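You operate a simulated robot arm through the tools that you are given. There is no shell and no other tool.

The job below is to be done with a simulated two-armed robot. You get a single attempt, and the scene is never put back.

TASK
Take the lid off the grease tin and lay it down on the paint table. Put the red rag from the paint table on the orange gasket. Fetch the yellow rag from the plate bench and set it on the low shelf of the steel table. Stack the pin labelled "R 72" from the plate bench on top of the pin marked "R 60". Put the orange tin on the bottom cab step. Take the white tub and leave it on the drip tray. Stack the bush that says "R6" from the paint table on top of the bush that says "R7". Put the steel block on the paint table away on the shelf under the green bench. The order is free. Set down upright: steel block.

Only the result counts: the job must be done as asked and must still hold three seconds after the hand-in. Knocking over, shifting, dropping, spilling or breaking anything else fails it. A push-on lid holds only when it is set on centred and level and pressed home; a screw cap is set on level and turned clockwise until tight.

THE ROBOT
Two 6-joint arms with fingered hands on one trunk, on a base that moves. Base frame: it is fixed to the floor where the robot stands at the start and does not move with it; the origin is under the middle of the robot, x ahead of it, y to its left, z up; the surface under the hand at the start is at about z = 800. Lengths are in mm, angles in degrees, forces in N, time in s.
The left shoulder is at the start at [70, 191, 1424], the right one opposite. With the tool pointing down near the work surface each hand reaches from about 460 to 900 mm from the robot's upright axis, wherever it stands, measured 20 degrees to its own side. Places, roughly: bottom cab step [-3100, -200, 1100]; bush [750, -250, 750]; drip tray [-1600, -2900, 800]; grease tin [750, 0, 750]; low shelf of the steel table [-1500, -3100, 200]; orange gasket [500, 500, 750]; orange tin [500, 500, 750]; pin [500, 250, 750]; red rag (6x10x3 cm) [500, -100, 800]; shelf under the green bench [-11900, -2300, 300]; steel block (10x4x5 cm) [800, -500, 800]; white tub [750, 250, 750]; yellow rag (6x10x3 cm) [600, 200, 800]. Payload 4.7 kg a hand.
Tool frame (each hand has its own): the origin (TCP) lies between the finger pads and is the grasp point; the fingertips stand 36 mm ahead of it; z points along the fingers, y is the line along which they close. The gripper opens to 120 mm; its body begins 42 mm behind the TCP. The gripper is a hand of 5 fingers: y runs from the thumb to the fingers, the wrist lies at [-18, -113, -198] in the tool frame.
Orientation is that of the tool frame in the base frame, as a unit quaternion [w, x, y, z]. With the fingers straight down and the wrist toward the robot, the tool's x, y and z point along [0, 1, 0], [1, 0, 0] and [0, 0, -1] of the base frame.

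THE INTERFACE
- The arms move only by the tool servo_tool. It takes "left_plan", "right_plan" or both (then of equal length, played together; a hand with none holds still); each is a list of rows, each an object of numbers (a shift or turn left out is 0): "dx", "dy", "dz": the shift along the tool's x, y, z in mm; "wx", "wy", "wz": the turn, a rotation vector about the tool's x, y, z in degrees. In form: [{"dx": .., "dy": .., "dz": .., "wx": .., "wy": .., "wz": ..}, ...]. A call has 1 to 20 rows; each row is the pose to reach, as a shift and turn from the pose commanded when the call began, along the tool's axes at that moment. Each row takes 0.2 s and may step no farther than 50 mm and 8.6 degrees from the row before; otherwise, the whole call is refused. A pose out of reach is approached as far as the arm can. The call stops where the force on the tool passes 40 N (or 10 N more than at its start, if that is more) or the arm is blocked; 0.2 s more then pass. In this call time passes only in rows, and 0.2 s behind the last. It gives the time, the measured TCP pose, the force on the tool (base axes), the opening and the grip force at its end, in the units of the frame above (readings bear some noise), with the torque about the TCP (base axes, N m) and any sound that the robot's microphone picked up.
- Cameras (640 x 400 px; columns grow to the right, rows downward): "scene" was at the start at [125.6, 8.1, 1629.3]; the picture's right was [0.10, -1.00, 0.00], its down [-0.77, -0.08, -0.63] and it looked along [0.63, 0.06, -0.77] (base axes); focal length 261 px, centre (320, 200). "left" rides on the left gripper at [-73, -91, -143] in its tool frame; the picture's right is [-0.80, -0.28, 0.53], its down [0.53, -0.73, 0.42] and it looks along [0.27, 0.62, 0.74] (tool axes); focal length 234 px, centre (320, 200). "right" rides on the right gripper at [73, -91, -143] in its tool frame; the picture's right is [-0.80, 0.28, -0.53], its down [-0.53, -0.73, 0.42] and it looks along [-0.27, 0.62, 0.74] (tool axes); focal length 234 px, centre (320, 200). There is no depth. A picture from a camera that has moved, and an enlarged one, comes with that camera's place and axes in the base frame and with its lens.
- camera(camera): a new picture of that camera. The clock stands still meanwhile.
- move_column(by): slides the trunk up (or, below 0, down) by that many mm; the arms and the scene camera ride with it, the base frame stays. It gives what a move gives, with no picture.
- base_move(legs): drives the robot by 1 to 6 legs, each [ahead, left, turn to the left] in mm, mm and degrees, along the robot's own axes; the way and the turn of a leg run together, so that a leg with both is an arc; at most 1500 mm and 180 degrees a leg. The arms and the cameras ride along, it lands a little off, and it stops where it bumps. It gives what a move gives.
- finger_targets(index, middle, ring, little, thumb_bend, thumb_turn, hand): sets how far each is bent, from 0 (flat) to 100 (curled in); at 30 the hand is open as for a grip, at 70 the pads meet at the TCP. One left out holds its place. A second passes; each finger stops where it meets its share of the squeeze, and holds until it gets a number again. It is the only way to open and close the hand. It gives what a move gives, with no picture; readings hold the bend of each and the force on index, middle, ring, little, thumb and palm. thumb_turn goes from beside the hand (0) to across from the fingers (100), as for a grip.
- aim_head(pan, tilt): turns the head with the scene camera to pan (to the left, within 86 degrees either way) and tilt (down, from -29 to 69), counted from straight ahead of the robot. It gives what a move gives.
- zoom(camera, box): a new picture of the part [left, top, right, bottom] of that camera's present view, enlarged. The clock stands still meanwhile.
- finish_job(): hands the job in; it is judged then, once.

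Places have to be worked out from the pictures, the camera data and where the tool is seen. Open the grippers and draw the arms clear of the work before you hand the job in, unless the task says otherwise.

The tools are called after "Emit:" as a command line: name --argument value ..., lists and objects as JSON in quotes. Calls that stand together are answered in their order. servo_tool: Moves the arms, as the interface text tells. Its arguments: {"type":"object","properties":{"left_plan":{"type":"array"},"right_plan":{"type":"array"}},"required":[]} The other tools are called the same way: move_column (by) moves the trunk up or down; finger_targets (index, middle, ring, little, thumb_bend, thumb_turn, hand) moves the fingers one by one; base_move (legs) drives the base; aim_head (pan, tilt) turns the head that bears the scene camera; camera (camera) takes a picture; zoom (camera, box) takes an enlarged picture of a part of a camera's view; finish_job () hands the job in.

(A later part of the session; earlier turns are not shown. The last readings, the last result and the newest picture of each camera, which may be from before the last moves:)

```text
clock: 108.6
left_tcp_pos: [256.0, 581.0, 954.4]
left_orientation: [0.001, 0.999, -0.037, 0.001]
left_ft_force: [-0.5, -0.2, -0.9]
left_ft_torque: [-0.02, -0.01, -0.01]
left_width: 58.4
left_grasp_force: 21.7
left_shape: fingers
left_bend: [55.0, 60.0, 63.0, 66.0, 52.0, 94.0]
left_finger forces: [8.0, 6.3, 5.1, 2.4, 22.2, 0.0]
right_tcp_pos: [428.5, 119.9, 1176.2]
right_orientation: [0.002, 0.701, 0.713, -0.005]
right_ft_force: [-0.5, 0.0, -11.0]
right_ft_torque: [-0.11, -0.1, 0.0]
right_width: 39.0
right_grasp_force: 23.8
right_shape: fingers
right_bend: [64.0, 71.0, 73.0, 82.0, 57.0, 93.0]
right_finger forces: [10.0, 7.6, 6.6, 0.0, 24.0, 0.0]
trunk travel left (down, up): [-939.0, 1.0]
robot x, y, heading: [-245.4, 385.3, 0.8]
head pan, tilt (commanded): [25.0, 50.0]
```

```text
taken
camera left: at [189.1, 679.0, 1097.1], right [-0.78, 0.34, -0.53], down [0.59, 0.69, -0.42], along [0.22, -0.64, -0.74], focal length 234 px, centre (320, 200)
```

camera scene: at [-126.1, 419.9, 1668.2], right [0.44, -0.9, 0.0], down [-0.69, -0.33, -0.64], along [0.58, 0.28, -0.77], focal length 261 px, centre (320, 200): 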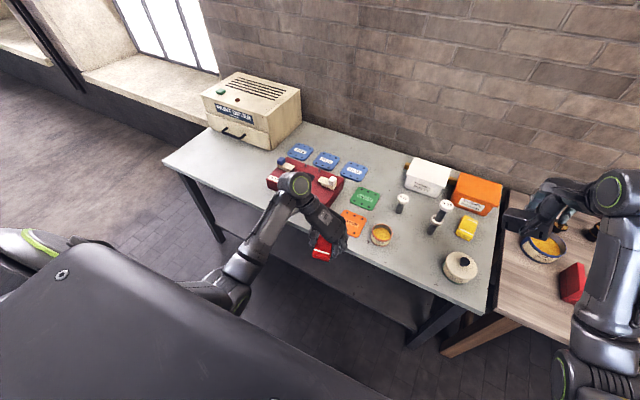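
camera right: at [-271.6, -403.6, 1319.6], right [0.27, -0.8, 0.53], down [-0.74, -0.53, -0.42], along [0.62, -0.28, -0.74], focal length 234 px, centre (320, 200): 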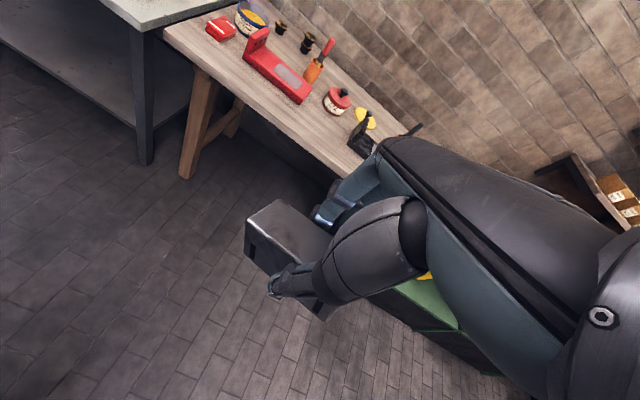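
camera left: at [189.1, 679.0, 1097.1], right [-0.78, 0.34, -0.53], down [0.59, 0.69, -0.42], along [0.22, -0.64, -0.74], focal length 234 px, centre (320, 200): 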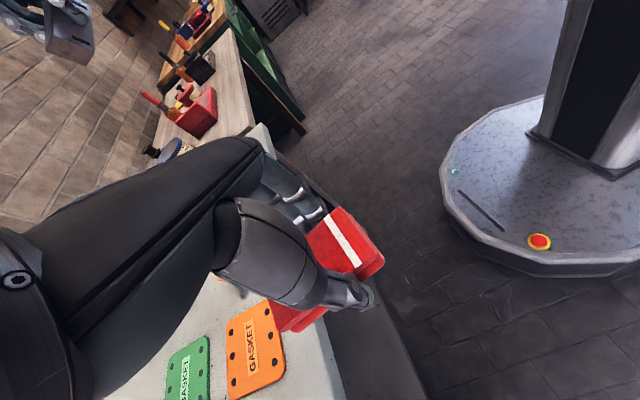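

The gasket is visible from the wrist camera and the scene. I zoom on both for its corners.

Emit:
zoom --camera "scene" --box '[310, 180, 420, 266]'

Emit:
zoom --camera "left" --box '[140, 200, 400, 400]'

```text
4.65 times, centred on (365, 223) of scene
camera zoom: at [-126.1, 419.9, 1668.2], right [0.44, -0.9, 0.0], down [-0.69, -0.33, -0.64], along [0.58, 0.28, -0.77], focal length 1213 px, centre (111, 93)
```

zoom: 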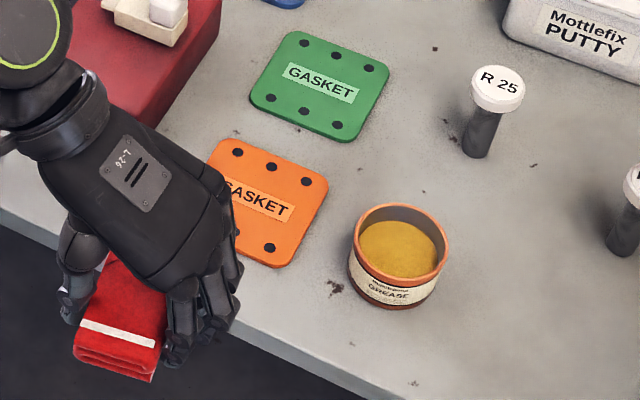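

```text
2.00 times, centred on (270, 300) of left
camera zoom: at [189.1, 679.0, 1097.1], right [-0.78, 0.34, -0.53], down [0.59, 0.69, -0.42], along [0.22, -0.64, -0.74], focal length 468 px, centre (420, 0)
```

zoom: 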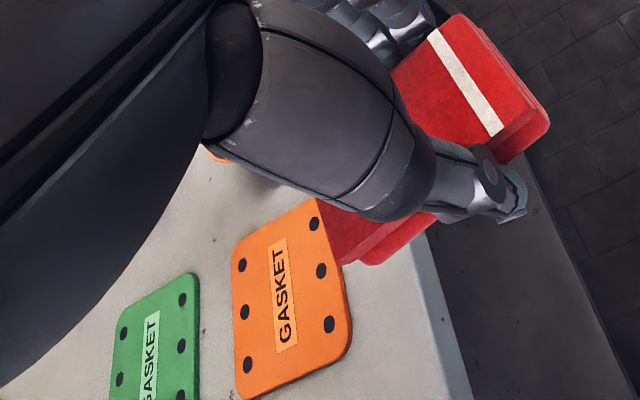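

Gasket corners come out at x 420–520, y 521–623 (≈100×100), centre ≈[470, 571]. I drive forward ~200 mm so the rag is over it.

Emit:
base_move --legs '[[200, -3, -0.8]]'

Emit:
camera --camera "left"

Emit:
zoom --camera "scene" --box '[240, 180, 400, 306]'

```text
clock: 110.3
left_tcp_pos: [462.5, 572.4, 955.4]
left_orientation: [0.001, 0.999, -0.044, 0.002]
left_ft_force: [-0.6, 0.4, -0.5]
left_ft_torque: [-0.02, 0.0, 0.02]
left_width: 58.3
left_grasp_force: 22.5
left_shape: fingers
left_bend: [55.0, 60.0, 63.0, 66.0, 52.0, 94.0]
left_finger forces: [8.1, 6.3, 5.1, 2.4, 22.1, 0.0]
right_tcp_pos: [627.5, 107.4, 1177.7]
right_orientation: [0.004, 0.706, 0.708, -0.003]
right_ft_force: [0.3, -0.1, -10.6]
right_ft_torque: [-0.07, -0.1, 0.03]
right_width: 39.1
right_grasp_force: 23.8
right_shape: fingers
right_bend: [64.0, 71.0, 73.0, 82.0, 57.0, 93.0]
right_finger forces: [9.9, 7.6, 6.9, 0.0, 24.1, 0.0]
trunk travel left (down, up): [-939.0, 1.0]
robot x, y, heading: [-42.2, 384.3, -0.1]
head pan, tilt (commanded): [25.0, 50.0]
```

```text
taken
camera left: at [397.5, 670.8, 1098.1], right [-0.77, 0.35, -0.53], down [0.6, 0.68, -0.42], along [0.21, -0.64, -0.74], focal length 234 px, centre (320, 200)
```

left: 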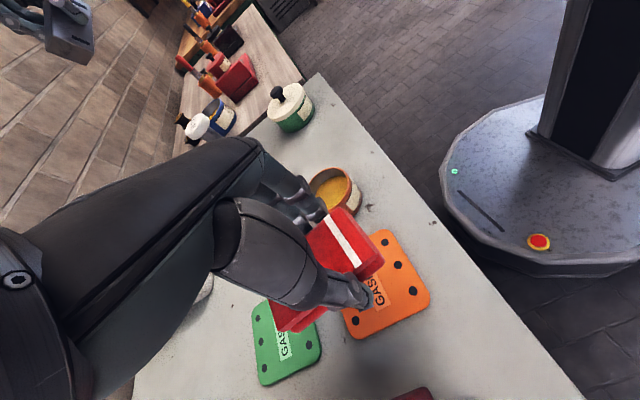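

```text
3.17 times, centred on (320, 243) of scene
camera zoom: at [77.4, 416.3, 1668.6], right [0.42, -0.91, 0.0], down [-0.69, -0.32, -0.64], along [0.58, 0.27, -0.77], focal length 828 px, centre (320, 64)
```

zoom: 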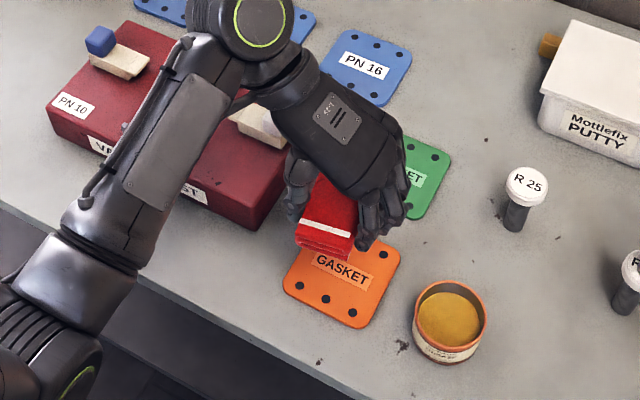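

Wrist view confirms: gasket centre ≈[470, 573], rag centre ≈[474, 574]. I lower it, slowly at the end.

Emit:
servo_tool --left_plan '[{"dx": -2, "dz": 25}, {"dx": -4, "dz": 50}, {"dx": -4, "dz": 75}, {"dx": -4, "dz": 92}, {"dx": -4, "dz": 102}, {"dx": -4, "dz": 107}]'

Emit:
zoom --camera "scene" --box '[240, 180, 400, 306]'

Emit:
camera --camera "left"

```text
clock: 111.7
left_tcp_pos: [461.5, 570.9, 847.6]
left_orientation: [0.001, 0.999, -0.044, 0.001]
left_ft_force: [0.0, 1.2, 0.2]
left_ft_torque: [-0.03, 0.04, -0.03]
left_width: 58.3
left_grasp_force: 23.5
left_shape: fingers
left_bend: [55.0, 60.0, 63.0, 66.0, 52.0, 94.0]
left_finger forces: [8.0, 8.4, 5.0, 2.3, 22.2, 0.1]
right_tcp_pos: [631.4, 107.2, 1177.0]
right_orientation: [0.002, 0.706, 0.708, -0.004]
right_ft_force: [0.9, -0.3, -10.6]
right_ft_torque: [-0.09, -0.1, -0.03]
right_width: 39.1
right_grasp_force: 24.1
right_shape: fingers
right_bend: [64.0, 71.0, 73.0, 82.0, 57.0, 93.0]
right_finger forces: [9.9, 7.6, 6.9, 0.1, 23.9, 0.1]
trunk travel left (down, up): [-939.0, 1.0]
robot x, y, heading: [-41.2, 385.0, -0.0]
head pan, tilt (commanded): [25.0, 50.0]
```

```text
3.17 times, centred on (320, 243) of scene
camera zoom: at [81.1, 416.1, 1668.2], right [0.42, -0.91, 0.0], down [-0.7, -0.32, -0.64], along [0.58, 0.27, -0.77], focal length 828 px, centre (320, 64)
```

zoom: 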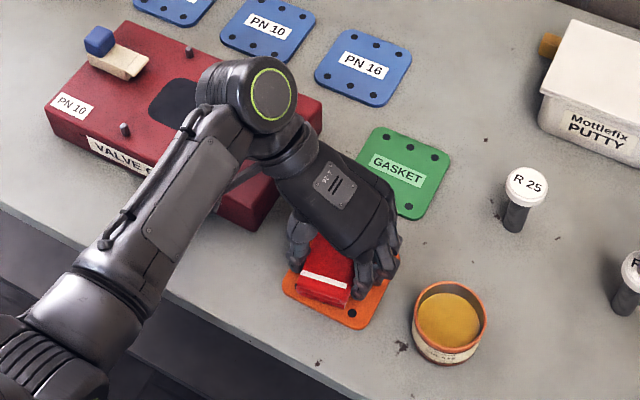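

```text
taken
camera left: at [396.6, 670.1, 989.9], right [-0.78, 0.35, -0.53], down [0.6, 0.68, -0.43], along [0.21, -0.64, -0.74], focal length 234 px, centre (320, 200)
```

left: 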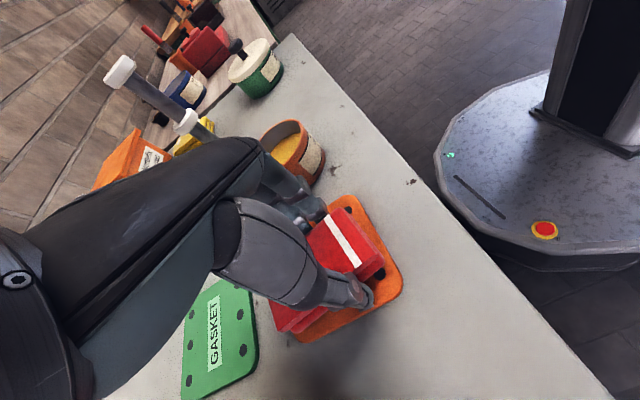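

The rag hovers just above the gasket, well inside its outline. I lower 3 mm more and release with a limited opening.

Emit:
servo_tool --left_plan '[{"dz": 2}, {"dz": 3.5}]'

Emit:
finger_targets --hand "left" --index 46 --middle 46 --ring 46 --little 46 --thumb_bend 42

Emit:
zoom --camera "left" --box '[200, 160, 440, 352]'

```text
clock: 112.3
left_tcp_pos: [458.9, 570.5, 845.8]
left_orientation: [0.002, 0.999, -0.044, 0.004]
left_ft_force: [1.5, -1.0, 21.9]
left_ft_torque: [-0.38, -0.08, -0.01]
left_width: 58.6
left_grasp_force: 32.0
left_shape: fingers
left_bend: [56.0, 60.0, 63.0, 66.0, 52.0, 93.0]
left_finger forces: [10.0, 23.7, 4.8, 2.1, 23.1, 0.1]
right_tcp_pos: [628.5, 106.4, 1177.3]
right_orientation: [0.002, 0.707, 0.708, -0.004]
right_ft_force: [0.2, 0.2, -10.8]
right_ft_torque: [-0.12, -0.13, -0.01]
right_width: 39.3
right_grasp_force: 24.4
right_shape: fingers
right_bend: [64.0, 71.0, 73.0, 82.0, 57.0, 93.0]
right_finger forces: [10.1, 7.7, 6.8, 0.1, 24.0, 0.0]
trunk travel left (down, up): [-939.0, 1.0]
robot x, y, heading: [-39.7, 385.8, -0.0]
head pan, tilt (commanded): [25.0, 50.0]
```

```text
clock: 113.3
left_tcp_pos: [461.5, 571.4, 844.7]
left_orientation: [0.003, 0.999, -0.046, 0.004]
left_ft_force: [-4.6, 1.6, 14.7]
left_ft_torque: [-0.5, 0.1, -0.18]
left_width: 80.4
left_grasp_force: 8.3
left_shape: fingers
left_bend: [46.0, 47.0, 46.0, 46.0, 42.0, 97.0]
left_finger forces: [0.9, 14.2, 0.0, 0.1, 0.0, 0.0]
right_tcp_pos: [629.3, 108.3, 1174.9]
right_orientation: [0.0, 0.706, 0.708, -0.006]
right_ft_force: [0.1, 0.0, -9.7]
right_ft_torque: [-0.12, -0.08, -0.04]
right_width: 39.0
right_grasp_force: 23.8
right_shape: fingers
right_bend: [64.0, 71.0, 73.0, 82.0, 57.0, 93.0]
right_finger forces: [10.1, 7.7, 6.9, 0.1, 23.8, 0.1]
trunk travel left (down, up): [-939.0, 1.0]
robot x, y, heading: [-40.0, 386.4, -0.1]
head pan, tilt (commanded): [25.0, 50.0]
stopped (left hand): the force on the tool passed its limit at 40 N (the readings are from after the stop); the commanded pose is now the measured one
```

```text
2.08 times, centred on (320, 256) of left
camera zoom: at [396.8, 670.7, 987.1], right [-0.77, 0.35, -0.53], down [0.6, 0.68, -0.42], along [0.21, -0.65, -0.73], focal length 488 px, centre (320, 83)
```

zoom: 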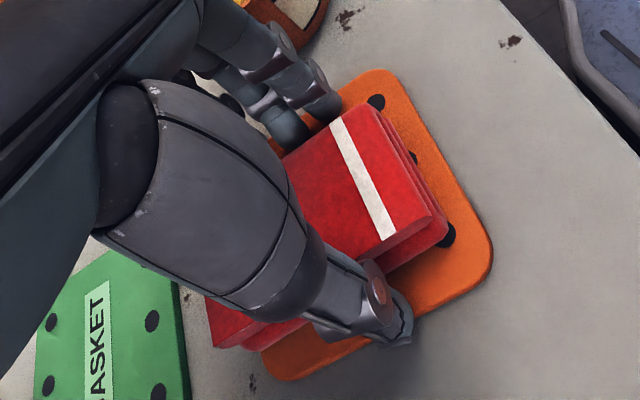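

Released; a fingertip is pressing on the gasket, so I raise straight up right away and check nothing shifted.

Emit:
servo_tool --left_plan '[{"dz": -6}, {"dz": -15}, {"dz": -35}, {"dz": -65}, {"dz": -100}]'

Emit:
camera --camera "left"

Emit:
zoom --camera "scene" --box '[240, 180, 400, 306]'

```text
clock: 114.5
left_tcp_pos: [460.0, 572.9, 944.5]
left_orientation: [0.001, 0.999, -0.044, 0.003]
left_ft_force: [-0.5, -0.3, 0.0]
left_ft_torque: [0.01, 0.0, 0.02]
left_width: 80.6
left_grasp_force: 0.0
left_shape: fingers
left_bend: [46.0, 46.0, 46.0, 46.0, 42.0, 97.0]
left_finger forces: [0.0, 0.1, 0.0, 0.0, 0.1, 0.1]
right_tcp_pos: [630.0, 107.4, 1176.4]
right_orientation: [0.002, 0.706, 0.708, -0.003]
right_ft_force: [-0.2, 0.4, -11.1]
right_ft_torque: [-0.1, -0.08, -0.01]
right_width: 39.1
right_grasp_force: 24.2
right_shape: fingers
right_bend: [64.0, 71.0, 73.0, 82.0, 57.0, 93.0]
right_finger forces: [9.9, 7.5, 6.8, 0.0, 24.0, 0.1]
trunk travel left (down, up): [-939.0, 1.0]
robot x, y, heading: [-39.9, 383.7, 0.1]
head pan, tilt (commanded): [25.0, 50.0]
```

```text
taken
camera left: at [394.4, 671.0, 1086.8], right [-0.77, 0.35, -0.53], down [0.6, 0.68, -0.42], along [0.21, -0.64, -0.73], focal length 234 px, centre (320, 200)
```

left: 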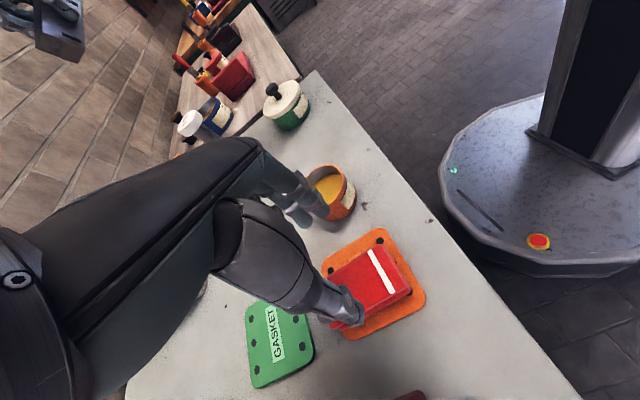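

```text
3.17 times, centred on (320, 243) of scene
camera zoom: at [80.6, 416.1, 1668.2], right [0.42, -0.91, 0.0], down [-0.69, -0.32, -0.64], along [0.58, 0.27, -0.77], focal length 828 px, centre (320, 64)
```

zoom: 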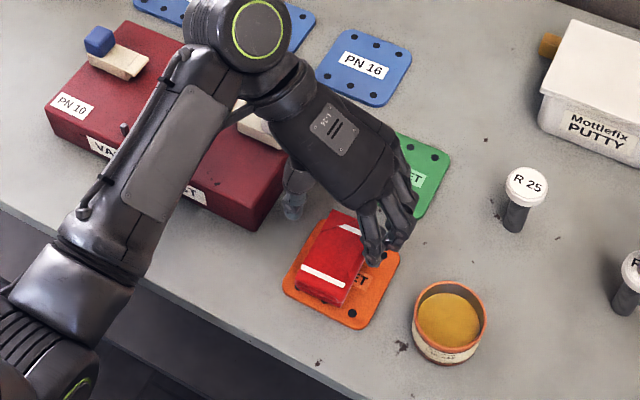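

The red rag sits on the gasket, nothing else moved. Now the orange tin: I rotate the left hand back to its normal orientation while moving it above the tin at ≈[452, 443].

Emit:
servo_tool --left_plan '[{"dx": 0, "dy": 11, "dz": -4, "wz": -7.9}, {"dx": 1, "dy": 22, "dz": -8, "wz": -15.8}, {"dx": 1, "dy": 33, "dz": -12, "wz": -23.7}, {"dx": 1, "dy": 43, "dz": -16, "wz": -31.6}, {"dx": 1, "dy": 54, "dz": -16, "wz": -39.5}, {"dx": 2, "dy": 65, "dz": -16, "wz": -47.5}, {"dx": 2, "dy": 76, "dz": -16, "wz": -55.4}, {"dx": 2, "dy": 87, "dz": -16, "wz": -63.3}, {"dx": 3, "dy": 98, "dz": -16, "wz": -71.2}, {"dx": 3, "dy": 109, "dz": -16, "wz": -79.1}, {"dx": 3, "dy": 120, "dz": -16, "wz": -87}, {"dx": 3.5, "dy": 130, "dz": -16, "wz": -95}]'

Emit:
finger_targets --hand "left" --index 31 --middle 31 --ring 31 --little 31 --thumb_bend 31

Emit:
camera --camera "left"

Emit:
zoom --camera "scene" --box '[240, 160, 420, 300]'

```text
clock: 116.5
left_tcp_pos: [459.1, 571.9, 942.2]
left_orientation: [-0.075, 0.839, 0.535, 0.059]
left_ft_force: [-0.2, 0.0, -0.5]
left_ft_torque: [-0.02, 0.0, -0.02]
left_width: 80.9
left_grasp_force: 0.0
left_shape: fingers
left_bend: [46.0, 46.0, 46.0, 46.0, 42.0, 98.0]
left_finger forces: [0.0, 0.1, 0.0, 0.2, 0.1, 0.0]
left hand out of reach, approached as far as the arm can: row 10
right_tcp_pos: [627.5, 108.4, 1174.7]
right_orientation: [0.001, 0.706, 0.708, -0.005]
right_ft_force: [0.8, 0.0, -9.9]
right_ft_torque: [-0.1, -0.11, -0.01]
right_width: 39.2
right_grasp_force: 24.4
right_shape: fingers
right_bend: [64.0, 71.0, 73.0, 82.0, 57.0, 93.0]
right_finger forces: [10.0, 7.5, 6.8, 0.0, 24.0, 0.1]
trunk travel left (down, up): [-939.0, 1.0]
robot x, y, heading: [-39.5, 388.5, 0.1]
head pan, tilt (commanded): [25.0, 50.0]
stopped in row 10 (left hand): the arm was blocked; the commanded pose is now the measured one
```

```text
clock: 117.5
left_tcp_pos: [460.9, 571.2, 941.8]
left_orientation: [-0.075, 0.839, 0.535, 0.058]
left_ft_force: [0.4, 0.2, 1.1]
left_ft_torque: [0.03, -0.02, -0.01]
left_width: 119.0
left_grasp_force: 0.2
left_shape: fingers
left_bend: [31.0, 31.0, 31.0, 31.0, 31.0, 98.0]
left_finger forces: [0.0, 0.0, 0.1, 0.1, 0.1, 0.0]
right_tcp_pos: [630.6, 107.2, 1176.2]
right_orientation: [0.002, 0.706, 0.708, -0.005]
right_ft_force: [-0.9, -0.3, -9.9]
right_ft_torque: [-0.07, -0.09, -0.01]
right_width: 39.1
right_grasp_force: 23.7
right_shape: fingers
right_bend: [64.0, 71.0, 73.0, 82.0, 57.0, 93.0]
right_finger forces: [10.0, 7.5, 6.9, 0.0, 23.8, 0.0]
trunk travel left (down, up): [-939.0, 1.0]
robot x, y, heading: [-37.7, 380.8, 0.0]
head pan, tilt (commanded): [25.0, 50.0]
```

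```text
taken
camera left: at [343.9, 518.0, 1075.2], right [-0.58, -0.5, -0.64], down [-0.43, 0.86, -0.28], along [0.69, 0.12, -0.71], focal length 234 px, centre (320, 200)
```

left: 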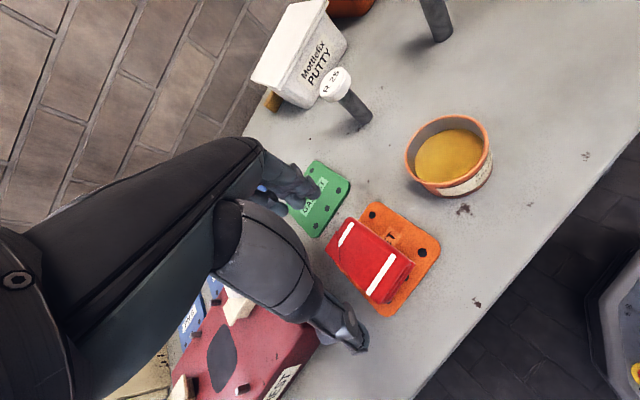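

```text
2.86 times, centred on (330, 230) of scene
camera zoom: at [80.8, 416.4, 1668.2], right [0.42, -0.91, 0.0], down [-0.69, -0.32, -0.64], along [0.58, 0.27, -0.77], focal length 745 px, centre (291, 114)
```

zoom: 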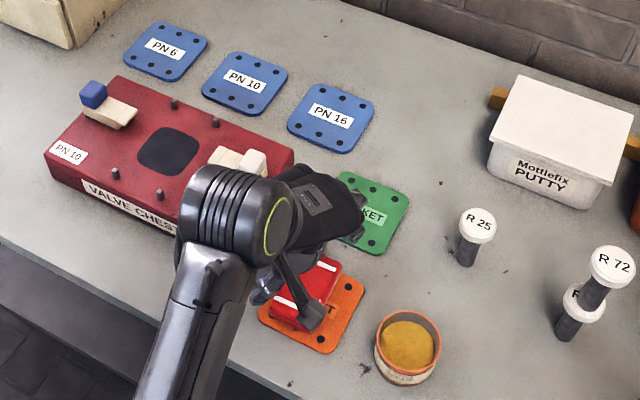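

The combined move ran into the arm's limit (target too close to the body), leaving the hand tilted. I restore the straight-down orientation here first, then shift the base instead.

Emit:
servo_tool --left_plan '[{"wx": -0.3, "wy": -2.8, "wz": -6.2}, {"wx": -0.6, "wy": -5.5, "wz": -12.4}, {"wx": -1.0, "wy": -8.3, "wz": -18.7}, {"wx": -1.3, "wy": -11, "wz": -24.9}]'

Emit:
camera --camera "left"

```text
clock: 118.5
left_tcp_pos: [467.3, 587.6, 946.9]
left_orientation: [-0.008, 0.708, 0.706, 0.019]
left_ft_force: [-0.5, -0.2, -1.3]
left_ft_torque: [-0.01, 0.01, 0.01]
left_width: 119.0
left_grasp_force: 0.0
left_shape: fingers
left_bend: [31.0, 31.0, 31.0, 31.0, 31.0, 98.0]
left_finger forces: [0.0, 0.0, 0.1, 0.0, 0.0, 0.0]
right_tcp_pos: [630.3, 107.3, 1176.4]
right_orientation: [0.002, 0.706, 0.708, -0.004]
right_ft_force: [-0.4, 0.1, -10.2]
right_ft_torque: [-0.08, -0.1, -0.02]
right_width: 39.0
right_grasp_force: 24.3
right_shape: fingers
right_bend: [64.0, 71.0, 73.0, 82.0, 57.0, 93.0]
right_finger forces: [9.9, 7.5, 6.9, 0.0, 23.9, 0.0]
trunk travel left (down, up): [-939.0, 1.0]
robot x, y, heading: [-41.5, 384.8, -0.0]
head pan, tilt (commanded): [25.0, 50.0]
```

```text
taken
camera left: at [373.6, 511.4, 1084.4], right [-0.27, -0.78, -0.56], down [-0.72, 0.55, -0.42], along [0.63, 0.29, -0.72], focal length 234 px, centre (320, 200)
```

left: 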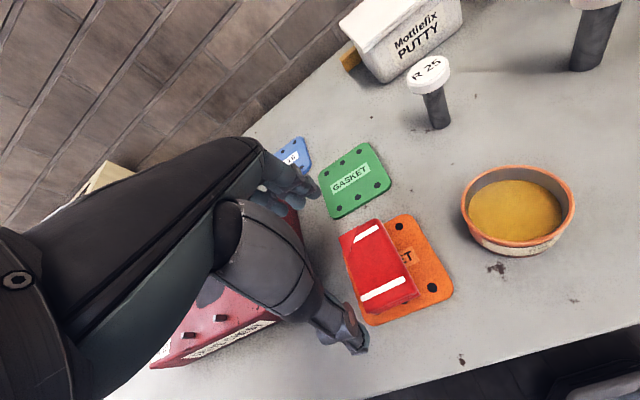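

Nearly vertical again. I shift the base back 55 mm and right 136 mm so the tin falls into the left hand's comfortable zone.

Emit:
base_move --legs '[[-55, -136, 0]]'

Emit:
servo_tool --left_plan '[{"dx": -4, "dy": 15, "dz": 5}, {"dx": -8, "dy": 30, "dz": 10}]'

Emit:
camera --camera "left"

```text
clock: 119.9
left_tcp_pos: [411.7, 452.7, 942.4]
left_orientation: [-0.01, 0.709, 0.705, 0.016]
left_ft_force: [-0.6, 0.3, 0.4]
left_ft_torque: [-0.02, 0.0, -0.02]
left_width: 118.9
left_grasp_force: 0.0
left_shape: fingers
left_bend: [31.0, 31.0, 31.0, 31.0, 31.0, 98.0]
left_finger forces: [0.0, 0.0, 0.0, 0.1, 0.0, 0.0]
right_tcp_pos: [576.5, -26.1, 1175.3]
right_orientation: [0.002, 0.707, 0.707, -0.004]
right_ft_force: [-0.4, 1.0, -10.9]
right_ft_torque: [-0.1, -0.1, -0.02]
right_width: 39.3
right_grasp_force: 23.2
right_shape: fingers
right_bend: [64.0, 71.0, 73.0, 82.0, 57.0, 93.0]
right_finger forces: [10.0, 7.4, 6.7, 0.0, 23.6, 0.1]
trunk travel left (down, up): [-939.0, 1.0]
robot x, y, heading: [-95.6, 245.4, 0.1]
head pan, tilt (commanded): [25.0, 50.0]
```

```text
clock: 120.5
left_tcp_pos: [442.2, 445.6, 932.7]
left_orientation: [-0.01, 0.708, 0.706, 0.017]
left_ft_force: [-0.2, 0.5, -0.1]
left_ft_torque: [0.0, 0.02, -0.01]
left_width: 119.1
left_grasp_force: 0.1
left_shape: fingers
left_bend: [31.0, 31.0, 31.0, 31.0, 31.0, 98.0]
left_finger forces: [0.0, 0.0, 0.0, 0.0, 0.0, 0.0]
right_tcp_pos: [577.7, -27.0, 1175.4]
right_orientation: [0.002, 0.706, 0.708, -0.005]
right_ft_force: [1.3, -0.3, -10.1]
right_ft_torque: [-0.11, -0.1, 0.0]
right_width: 39.0
right_grasp_force: 23.9
right_shape: fingers
right_bend: [64.0, 71.0, 73.0, 82.0, 57.0, 93.0]
right_finger forces: [10.1, 7.5, 6.7, 0.1, 23.7, 0.0]
trunk travel left (down, up): [-939.0, 1.0]
robot x, y, heading: [-96.2, 247.9, 0.4]
head pan, tilt (commanded): [25.0, 50.0]
```

```text
taken
camera left: at [348.0, 369.2, 1071.5], right [-0.28, -0.78, -0.56], down [-0.73, 0.55, -0.41], along [0.63, 0.29, -0.72], focal length 234 px, centre (320, 200)
```

left: 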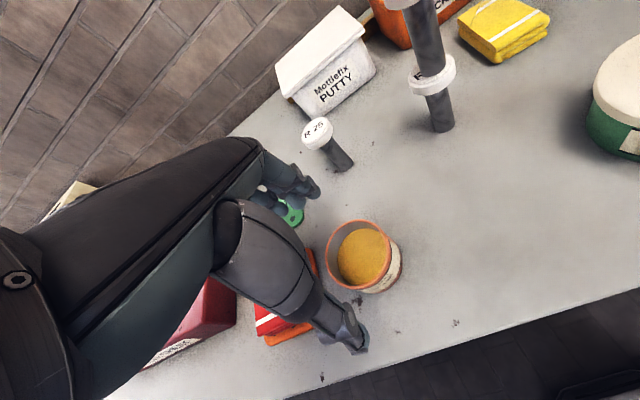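

I correct the 2° tilt, centre on the tin (≈[448, 440]) and lower 20 mm, then re-measure.

Emit:
servo_tool --left_plan '[{"dx": -2, "dy": 3, "dz": 10, "wx": 0.3, "wy": -1.1}, {"dx": -4, "dy": 6, "dz": 20, "wx": 0.6, "wy": -2.2}]'

Emit:
zoom --camera "left" --box '[240, 160, 480, 352]'

Emit:
zoom --camera "scene" --box '[260, 170, 440, 310]'

```text
clock: 121.1
left_tcp_pos: [447.7, 442.2, 913.9]
left_orientation: [-0.001, 0.709, 0.705, -0.001]
left_ft_force: [0.2, -0.5, -0.3]
left_ft_torque: [-0.02, 0.0, -0.01]
left_width: 119.1
left_grasp_force: 0.1
left_shape: fingers
left_bend: [31.0, 31.0, 31.0, 31.0, 31.0, 98.0]
left_finger forces: [0.1, 0.1, 0.1, 0.0, 0.1, 0.0]
right_tcp_pos: [577.4, -28.4, 1175.5]
right_orientation: [0.002, 0.706, 0.708, -0.005]
right_ft_force: [0.2, 1.0, -11.1]
right_ft_torque: [-0.14, -0.1, 0.01]
right_width: 39.2
right_grasp_force: 23.4
right_shape: fingers
right_bend: [64.0, 71.0, 73.0, 82.0, 57.0, 93.0]
right_finger forces: [10.0, 7.6, 6.6, 0.0, 23.8, 0.0]
trunk travel left (down, up): [-939.0, 1.0]
robot x, y, heading: [-94.5, 248.4, 0.1]
head pan, tilt (commanded): [25.0, 50.0]
```

```text
2.08 times, centred on (360, 256) of left
camera zoom: at [355.7, 370.0, 1055.1], right [-0.28, -0.8, -0.53], down [-0.73, 0.54, -0.42], along [0.62, 0.26, -0.74], focal length 488 px, centre (237, 83)
```

zoom: 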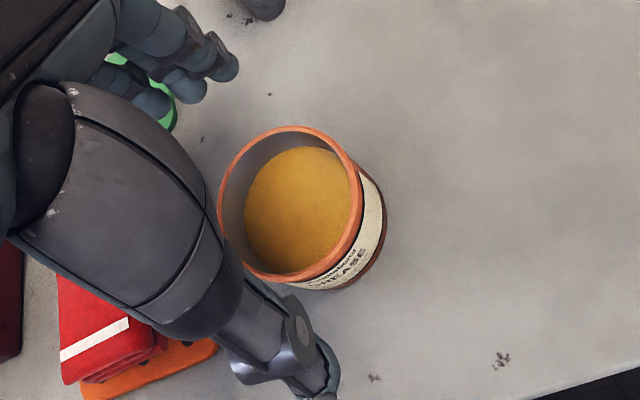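

```text
2.86 times, centred on (350, 240) of scene
camera zoom: at [28.1, 280.8, 1668.1], right [0.42, -0.91, 0.0], down [-0.7, -0.32, -0.64], along [0.58, 0.27, -0.77], focal length 745 px, centre (234, 86)
```

zoom: 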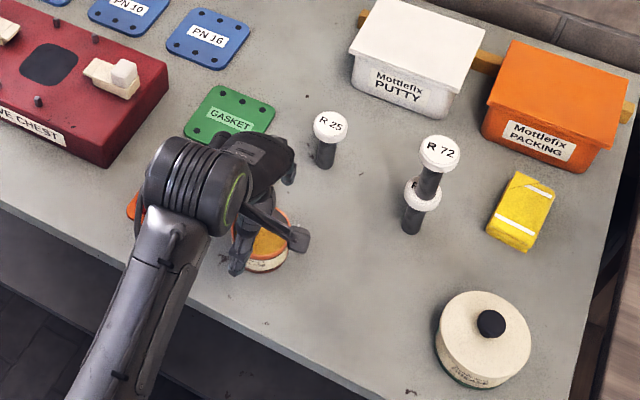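

The tin's axis is ≈[451, 442], rim z≈845, Ø≈73. I lower around it to z≈842 and close.

Emit:
servo_tool --left_plan '[{"dy": 2, "dz": 20}, {"dy": 4, "dz": 40}, {"dy": 4, "dz": 57}, {"dy": 4, "dz": 68}, {"dy": 4, "dz": 72}]'

Emit:
zoom --camera "left" --box '[240, 160, 480, 352]'

```text
clock: 122.3
left_tcp_pos: [451.2, 441.1, 841.2]
left_orientation: [-0.001, 0.709, 0.705, 0.0]
left_ft_force: [0.2, 0.3, -0.5]
left_ft_torque: [-0.02, 0.0, -0.01]
left_width: 119.0
left_grasp_force: 0.0
left_shape: fingers
left_bend: [31.0, 31.0, 31.0, 31.0, 31.0, 98.0]
left_finger forces: [0.0, 0.1, 0.0, 0.1, 0.1, 0.0]
right_tcp_pos: [576.7, -29.0, 1173.8]
right_orientation: [0.001, 0.706, 0.708, -0.004]
right_ft_force: [-0.4, -0.5, -11.1]
right_ft_torque: [-0.09, -0.12, 0.0]
right_width: 39.0
right_grasp_force: 24.2
right_shape: fingers
right_bend: [64.0, 71.0, 73.0, 82.0, 57.0, 93.0]
right_finger forces: [10.0, 7.6, 6.8, 0.1, 23.8, 0.1]
trunk travel left (down, up): [-939.0, 1.0]
robot x, y, heading: [-90.6, 250.3, 0.1]
head pan, tilt (commanded): [25.0, 50.0]
```

```text
2.08 times, centred on (360, 256) of left
camera zoom: at [360.3, 370.5, 983.9], right [-0.28, -0.8, -0.53], down [-0.73, 0.54, -0.42], along [0.62, 0.26, -0.74], focal length 488 px, centre (237, 83)
```

zoom: 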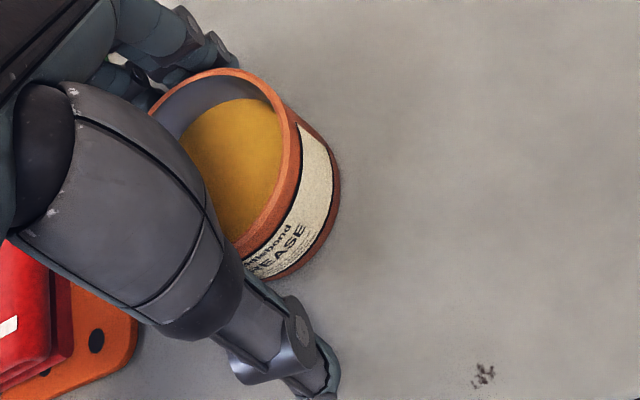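

The tin is between thumb and fingers. Closing gently.

Emit:
finger_targets --hand "left" --index 65 --middle 65 --ring 60 --little 50 --thumb_bend 65

Emit:
zoom --camera "left" --box '[240, 160, 480, 352]'

```text
clock: 123.3
left_tcp_pos: [452.6, 440.8, 842.2]
left_orientation: [0.0, 0.709, 0.706, 0.0]
left_ft_force: [3.5, -1.4, 6.8]
left_ft_torque: [0.13, -0.48, -0.08]
left_width: 67.7
left_grasp_force: 23.1
left_shape: fingers
left_bend: [45.0, 51.0, 59.0, 50.0, 54.0, 96.0]
left_finger forces: [9.8, 16.0, 1.0, 0.1, 19.2, 0.0]
right_tcp_pos: [575.3, -29.8, 1175.4]
right_orientation: [0.002, 0.707, 0.707, -0.003]
right_ft_force: [0.2, -0.1, -10.8]
right_ft_torque: [-0.09, -0.1, 0.0]
right_width: 39.2
right_grasp_force: 24.1
right_shape: fingers
right_bend: [64.0, 71.0, 73.0, 82.0, 57.0, 93.0]
right_finger forces: [10.0, 7.5, 6.7, 0.1, 23.6, 0.0]
trunk travel left (down, up): [-939.0, 1.0]
robot x, y, heading: [-96.4, 247.4, -0.2]
head pan, tilt (commanded): [25.0, 50.0]
```

```text
2.08 times, centred on (360, 256) of left
camera zoom: at [360.3, 370.0, 984.8], right [-0.28, -0.8, -0.53], down [-0.73, 0.54, -0.42], along [0.62, 0.26, -0.74], focal length 488 px, centre (237, 83)
```

zoom: 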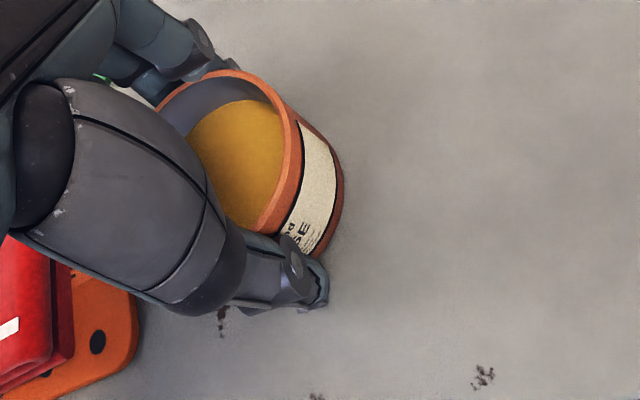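

Gripped at 68 mm width with ~20 N. I lift slowly and check level.

Emit:
servo_tool --left_plan '[{"dz": -3}, {"dz": -8}, {"dz": -16}, {"dz": -28}, {"dz": -42}]'

Emit:
camera --camera "left"

Emit:
zoom --camera "scene" --box '[260, 170, 440, 310]'

```text
clock: 124.5
left_tcp_pos: [452.1, 440.7, 880.2]
left_orientation: [-0.001, 0.709, 0.705, 0.0]
left_ft_force: [-0.6, -0.3, -4.4]
left_ft_torque: [-0.03, 0.02, 0.0]
left_width: 67.3
left_grasp_force: 18.1
left_shape: fingers
left_bend: [45.0, 51.0, 59.0, 50.0, 54.0, 96.0]
left_finger forces: [9.0, 6.9, 0.8, 0.0, 18.3, 0.0]
right_tcp_pos: [577.7, -27.6, 1176.2]
right_orientation: [0.003, 0.706, 0.708, -0.003]
right_ft_force: [-0.2, -0.1, -10.4]
right_ft_torque: [-0.11, -0.08, -0.01]
right_width: 39.0
right_grasp_force: 23.7
right_shape: fingers
right_bend: [64.0, 71.0, 73.0, 82.0, 57.0, 93.0]
right_finger forces: [10.0, 7.6, 6.7, 0.0, 23.7, 0.1]
trunk travel left (down, up): [-939.0, 1.0]
robot x, y, heading: [-96.8, 249.7, -0.1]
head pan, tilt (commanded): [25.0, 50.0]
```

```text
taken
camera left: at [360.0, 370.0, 1023.9], right [-0.28, -0.8, -0.53], down [-0.73, 0.54, -0.42], along [0.62, 0.26, -0.74], focal length 234 px, centre (320, 200)
```

left: 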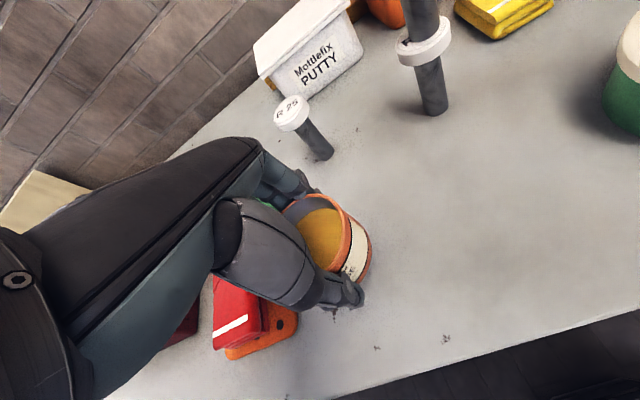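

```text
2.86 times, centred on (350, 240) of scene
camera zoom: at [27.6, 280.4, 1668.2], right [0.42, -0.91, 0.0], down [-0.7, -0.32, -0.64], along [0.58, 0.27, -0.77], focal length 745 px, centre (234, 86)
```

zoom: 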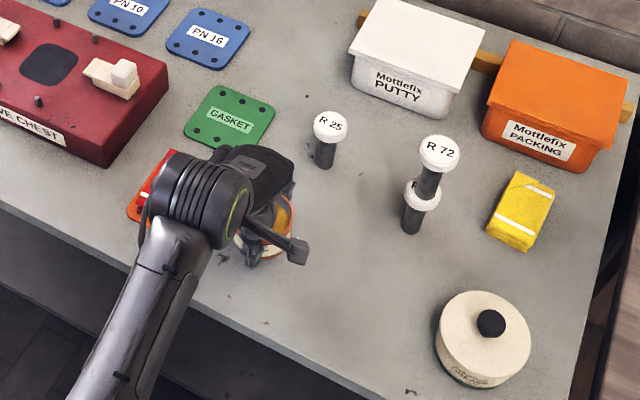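

The tin is up, level (4.4 N). I raise it some more and back the base well away from the bench.

Emit:
servo_tool --left_plan '[{"dz": -20}, {"dz": -40}, {"dz": -55}]'

Emit:
base_move --legs '[[-650, 0, 0]]'

Emit:
camera --camera "left"

Emit:
camera --camera "scene"

```text
clock: 125.3
left_tcp_pos: [451.4, 441.5, 938.1]
left_orientation: [0.0, 0.709, 0.705, 0.0]
left_ft_force: [0.3, 0.0, -4.2]
left_ft_torque: [0.01, -0.01, 0.01]
left_width: 67.5
left_grasp_force: 17.2
left_shape: fingers
left_bend: [45.0, 51.0, 59.0, 50.0, 54.0, 96.0]
left_finger forces: [9.1, 6.9, 0.8, 0.0, 18.2, 0.0]
right_tcp_pos: [576.4, -27.9, 1175.8]
right_orientation: [0.002, 0.707, 0.708, -0.005]
right_ft_force: [-0.1, 0.2, -10.3]
right_ft_torque: [-0.08, -0.1, -0.02]
right_width: 39.0
right_grasp_force: 24.0
right_shape: fingers
right_bend: [64.0, 71.0, 73.0, 82.0, 57.0, 93.0]
right_finger forces: [10.0, 7.5, 6.6, 0.0, 23.7, 0.0]
trunk travel left (down, up): [-939.0, 1.0]
robot x, y, heading: [-93.0, 246.1, 0.2]
head pan, tilt (commanded): [25.0, 50.0]
```

```text
clock: 128.9
left_tcp_pos: [-200.3, 436.2, 937.8]
left_orientation: [-0.001, 0.715, 0.699, 0.0]
left_ft_force: [0.2, -0.2, -4.4]
left_ft_torque: [0.01, -0.03, 0.0]
left_width: 67.4
left_grasp_force: 18.2
left_shape: fingers
left_bend: [45.0, 52.0, 59.0, 50.0, 54.0, 96.0]
left_finger forces: [9.2, 6.9, 0.7, 0.1, 18.1, 0.1]
right_tcp_pos: [-82.4, -34.2, 1175.8]
right_orientation: [0.001, 0.712, 0.702, -0.004]
right_ft_force: [0.3, 0.0, -10.4]
right_ft_torque: [-0.08, -0.11, -0.01]
right_width: 39.0
right_grasp_force: 24.1
right_shape: fingers
right_bend: [64.0, 71.0, 73.0, 82.0, 57.0, 93.0]
right_finger forces: [10.0, 7.5, 6.8, 0.1, 23.6, 0.0]
trunk travel left (down, up): [-939.0, 1.0]
robot x, y, heading: [-748.6, 252.6, -0.8]
head pan, tilt (commanded): [25.0, 50.0]
```

```text
taken
camera left: at [-292.9, 367.0, 1080.6], right [-0.3, -0.8, -0.53], down [-0.72, 0.55, -0.42], along [0.62, 0.25, -0.74], focal length 234 px, centre (320, 200)
```

left: 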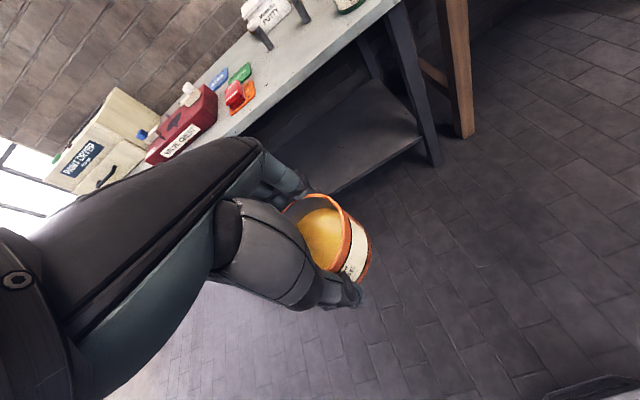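

```text
taken
camera scene: at [-625.9, 284.4, 1668.0], right [0.41, -0.91, 0.0], down [-0.7, -0.31, -0.64], along [0.59, 0.26, -0.77], focal length 261 px, centre (320, 200)
```

scene: 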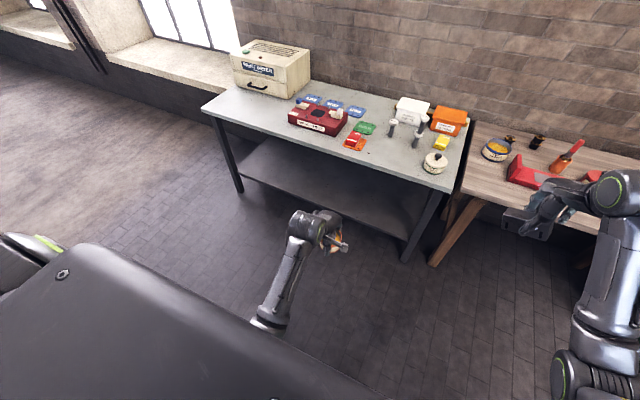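

I raise and extend the left hand to carrying height (z≈1190), then turn the robot 90° left to start looking for the cab step.

Emit:
servo_tool --left_plan '[{"dy": 15, "dz": -30}, {"dy": 30, "dz": -60}, {"dy": 45, "dz": -90}, {"dy": 60, "dz": -120}, {"dy": 75, "dz": -150}, {"dy": 90, "dz": -180}, {"dy": 95, "dz": -215}, {"dy": 95, "dz": -250}]'

Emit:
base_move --legs '[[-300, 0, 0], [0, 0, 90]]'

Emit:
aim_head --pan 80 --tilt 20

Emit:
camera --camera "scene"

Emit:
aim_head --pan 25 --tilt 20

Emit:
camera --camera "scene"

```text
clock: 130.7
left_tcp_pos: [-102.9, 435.0, 1189.7]
left_orientation: [-0.002, 0.716, 0.699, -0.001]
left_ft_force: [0.0, -0.6, -4.1]
left_ft_torque: [-0.02, -0.01, -0.04]
left_width: 67.0
left_grasp_force: 17.0
left_shape: fingers
left_bend: [45.0, 52.0, 59.0, 50.0, 54.0, 96.0]
left_finger forces: [9.3, 6.9, 0.8, 0.1, 18.0, 0.0]
right_tcp_pos: [-84.0, -34.5, 1175.4]
right_orientation: [0.002, 0.713, 0.702, -0.003]
right_ft_force: [0.7, 0.3, -10.4]
right_ft_torque: [-0.06, -0.08, -0.01]
right_width: 38.9
right_grasp_force: 24.4
right_shape: fingers
right_bend: [64.0, 71.0, 73.0, 82.0, 57.0, 93.0]
right_finger forces: [10.0, 7.6, 6.9, 0.0, 23.8, 0.0]
trunk travel left (down, up): [-939.0, 1.0]
robot x, y, heading: [-745.2, 256.5, -1.2]
head pan, tilt (commanded): [25.0, 50.0]
```

```text
clock: 136.7
left_tcp_pos: [-1208.7, 915.9, 1191.7]
left_orientation: [0.0, 0.035, 0.999, 0.0]
left_ft_force: [0.1, 0.7, -4.1]
left_ft_torque: [-0.04, 0.0, 0.04]
left_width: 66.6
left_grasp_force: 17.3
left_shape: fingers
left_bend: [45.0, 52.0, 59.0, 50.0, 55.0, 96.0]
left_finger forces: [9.0, 6.8, 0.8, 0.0, 17.1, 0.0]
right_tcp_pos: [-739.8, 911.7, 1174.8]
right_orientation: [0.003, 0.031, 1.0, -0.002]
right_ft_force: [0.1, -1.1, -10.6]
right_ft_torque: [0.11, -0.06, 0.02]
right_width: 38.5
right_grasp_force: 22.9
right_shape: fingers
right_bend: [64.0, 71.0, 73.0, 82.0, 57.0, 93.0]
right_finger forces: [9.5, 7.1, 6.5, 0.0, 22.8, 0.0]
trunk travel left (down, up): [-939.0, 1.0]
robot x, y, heading: [-1063.4, 259.3, 86.5]
head pan, tilt (commanded): [25.0, 50.0]
```

```text
clock: 137.9
left_tcp_pos: [-1209.4, 913.7, 1189.7]
left_orientation: [0.0, 0.035, 0.999, 0.0]
left_ft_force: [0.3, -0.1, -4.6]
left_ft_torque: [-0.01, 0.0, 0.02]
left_width: 66.7
left_grasp_force: 17.1
left_shape: fingers
left_bend: [45.0, 52.0, 59.0, 50.0, 55.0, 96.0]
left_finger forces: [8.9, 6.7, 0.7, 0.0, 17.0, 0.1]
right_tcp_pos: [-739.7, 910.6, 1174.1]
right_orientation: [0.004, 0.032, 0.999, -0.003]
right_ft_force: [-0.2, -0.1, -9.8]
right_ft_torque: [0.12, -0.09, -0.02]
right_width: 38.7
right_grasp_force: 22.7
right_shape: fingers
right_bend: [64.0, 71.0, 73.0, 82.0, 57.0, 93.0]
right_finger forces: [9.8, 7.3, 6.5, 0.0, 22.8, 0.1]
trunk travel left (down, up): [-939.0, 1.0]
robot x, y, heading: [-1059.7, 261.1, 86.3]
head pan, tilt (commanded): [80.0, 20.0]
```

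```text
taken
camera scene: at [-1147.0, 336.3, 1713.8], right [0.24, 0.97, 0.0], down [0.33, -0.08, -0.94], along [-0.91, 0.22, -0.34], focal length 261 px, centre (320, 200)
```

scene: 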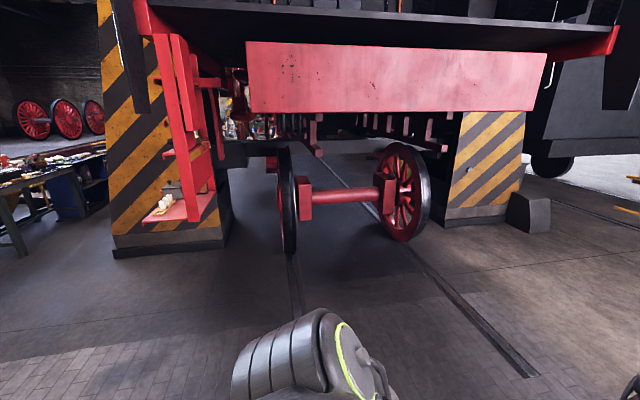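

```text
clock: 139.2
left_tcp_pos: [-1210.4, 915.3, 1191.3]
left_orientation: [-0.001, 0.036, 0.999, 0.0]
left_ft_force: [0.4, -0.2, -4.1]
left_ft_torque: [-0.04, -0.01, -0.01]
left_width: 66.4
left_grasp_force: 16.7
left_shape: fingers
left_bend: [45.0, 52.0, 59.0, 50.0, 55.0, 96.0]
left_finger forces: [8.9, 6.7, 0.9, 0.0, 17.1, 0.1]
right_tcp_pos: [-738.8, 910.9, 1175.8]
right_orientation: [0.005, 0.031, 1.0, -0.003]
right_ft_force: [-0.6, -0.1, -9.3]
right_ft_torque: [0.07, -0.09, 0.01]
right_width: 38.6
right_grasp_force: 23.0
right_shape: fingers
right_bend: [64.0, 71.0, 73.0, 82.0, 57.0, 93.0]
right_finger forces: [9.7, 7.3, 6.5, 0.1, 22.9, 0.0]
trunk travel left (down, up): [-939.0, 1.0]
robot x, y, heading: [-1058.2, 260.1, 86.2]
head pan, tilt (commanded): [25.0, 20.0]
```

```text
taken
camera scene: at [-1090.4, 400.8, 1713.7], right [0.93, 0.36, 0.0], down [0.12, -0.32, -0.94], along [-0.34, 0.88, -0.34], focal length 261 px, centre (320, 200)
```

scene: 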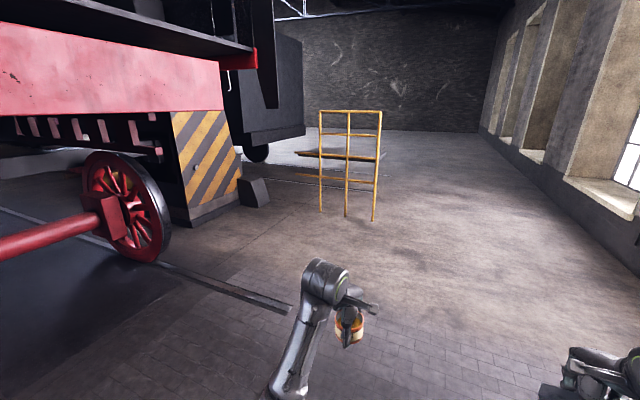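

The bottom cab step is the red step plate at the left (already holding a couple of items). I turn to face it (heading 180°) and approach to about 1 m short of it for a closer look.

Emit:
base_move --legs '[[0, 0, 93.7]]'

Emit:
aim_head --pan 0 --tilt 15

Emit:
camera --camera "scene"

```text
clock: 143.8
left_tcp_pos: [-1700.0, 60.4, 1190.7]
left_orientation: [-0.001, 0.71, -0.704, 0.001]
left_ft_force: [0.0, -0.2, -4.4]
left_ft_torque: [-0.02, 0.02, -0.01]
left_width: 66.1
left_grasp_force: 16.0
left_shape: fingers
left_bend: [45.0, 52.0, 59.0, 50.0, 55.0, 96.0]
left_finger forces: [8.6, 6.7, 0.9, 0.0, 16.4, 0.0]
right_tcp_pos: [-1733.7, 529.3, 1175.2]
right_orientation: [-0.005, 0.712, -0.702, -0.001]
right_ft_force: [0.5, -0.3, -10.3]
right_ft_torque: [0.1, 0.13, 0.02]
right_width: 38.3
right_grasp_force: 22.3
right_shape: fingers
right_bend: [64.0, 71.0, 73.0, 82.0, 57.0, 93.0]
right_finger forces: [9.1, 7.0, 6.1, 0.0, 21.8, 0.0]
trunk travel left (down, up): [-939.0, 1.0]
robot x, y, heading: [-1060.4, 259.7, -179.1]
head pan, tilt (commanded): [25.0, 20.0]
```

```text
clock: 144.7
left_tcp_pos: [-1699.9, 60.7, 1189.1]
left_orientation: [-0.001, 0.71, -0.705, 0.0]
left_ft_force: [0.3, -0.6, -4.3]
left_ft_torque: [0.01, 0.02, -0.03]
left_width: 65.7
left_grasp_force: 16.5
left_shape: fingers
left_bend: [45.0, 52.0, 59.0, 50.0, 55.0, 96.0]
left_finger forces: [8.6, 6.7, 0.7, 0.0, 16.4, 0.1]
right_tcp_pos: [-1733.8, 528.9, 1174.7]
right_orientation: [-0.006, 0.712, -0.702, -0.001]
right_ft_force: [0.2, -0.4, -9.8]
right_ft_torque: [0.1, 0.06, -0.01]
right_width: 38.3
right_grasp_force: 22.3
right_shape: fingers
right_bend: [64.0, 71.0, 73.0, 82.0, 57.0, 93.0]
right_finger forces: [9.2, 7.1, 6.2, 0.1, 22.1, 0.0]
trunk travel left (down, up): [-939.0, 1.0]
robot x, y, heading: [-1058.6, 262.7, -179.4]
head pan, tilt (commanded): [0.0, 15.0]
```

```text
taken
camera scene: at [-1206.8, 260.0, 1721.8], right [-0.01, 1.0, 0.0], down [0.26, 0.0, -0.97], along [-0.97, -0.01, -0.26], focal length 261 px, centre (320, 200)
```

scene: 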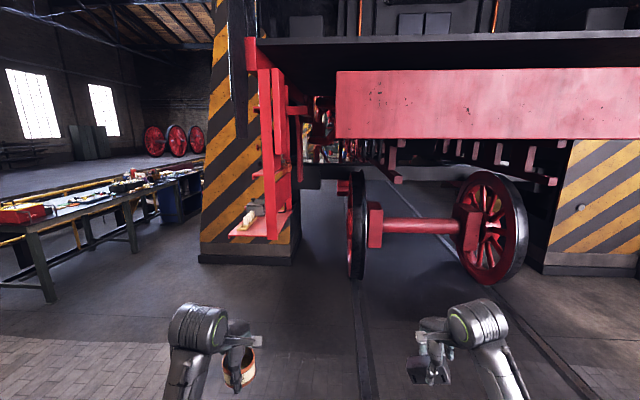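

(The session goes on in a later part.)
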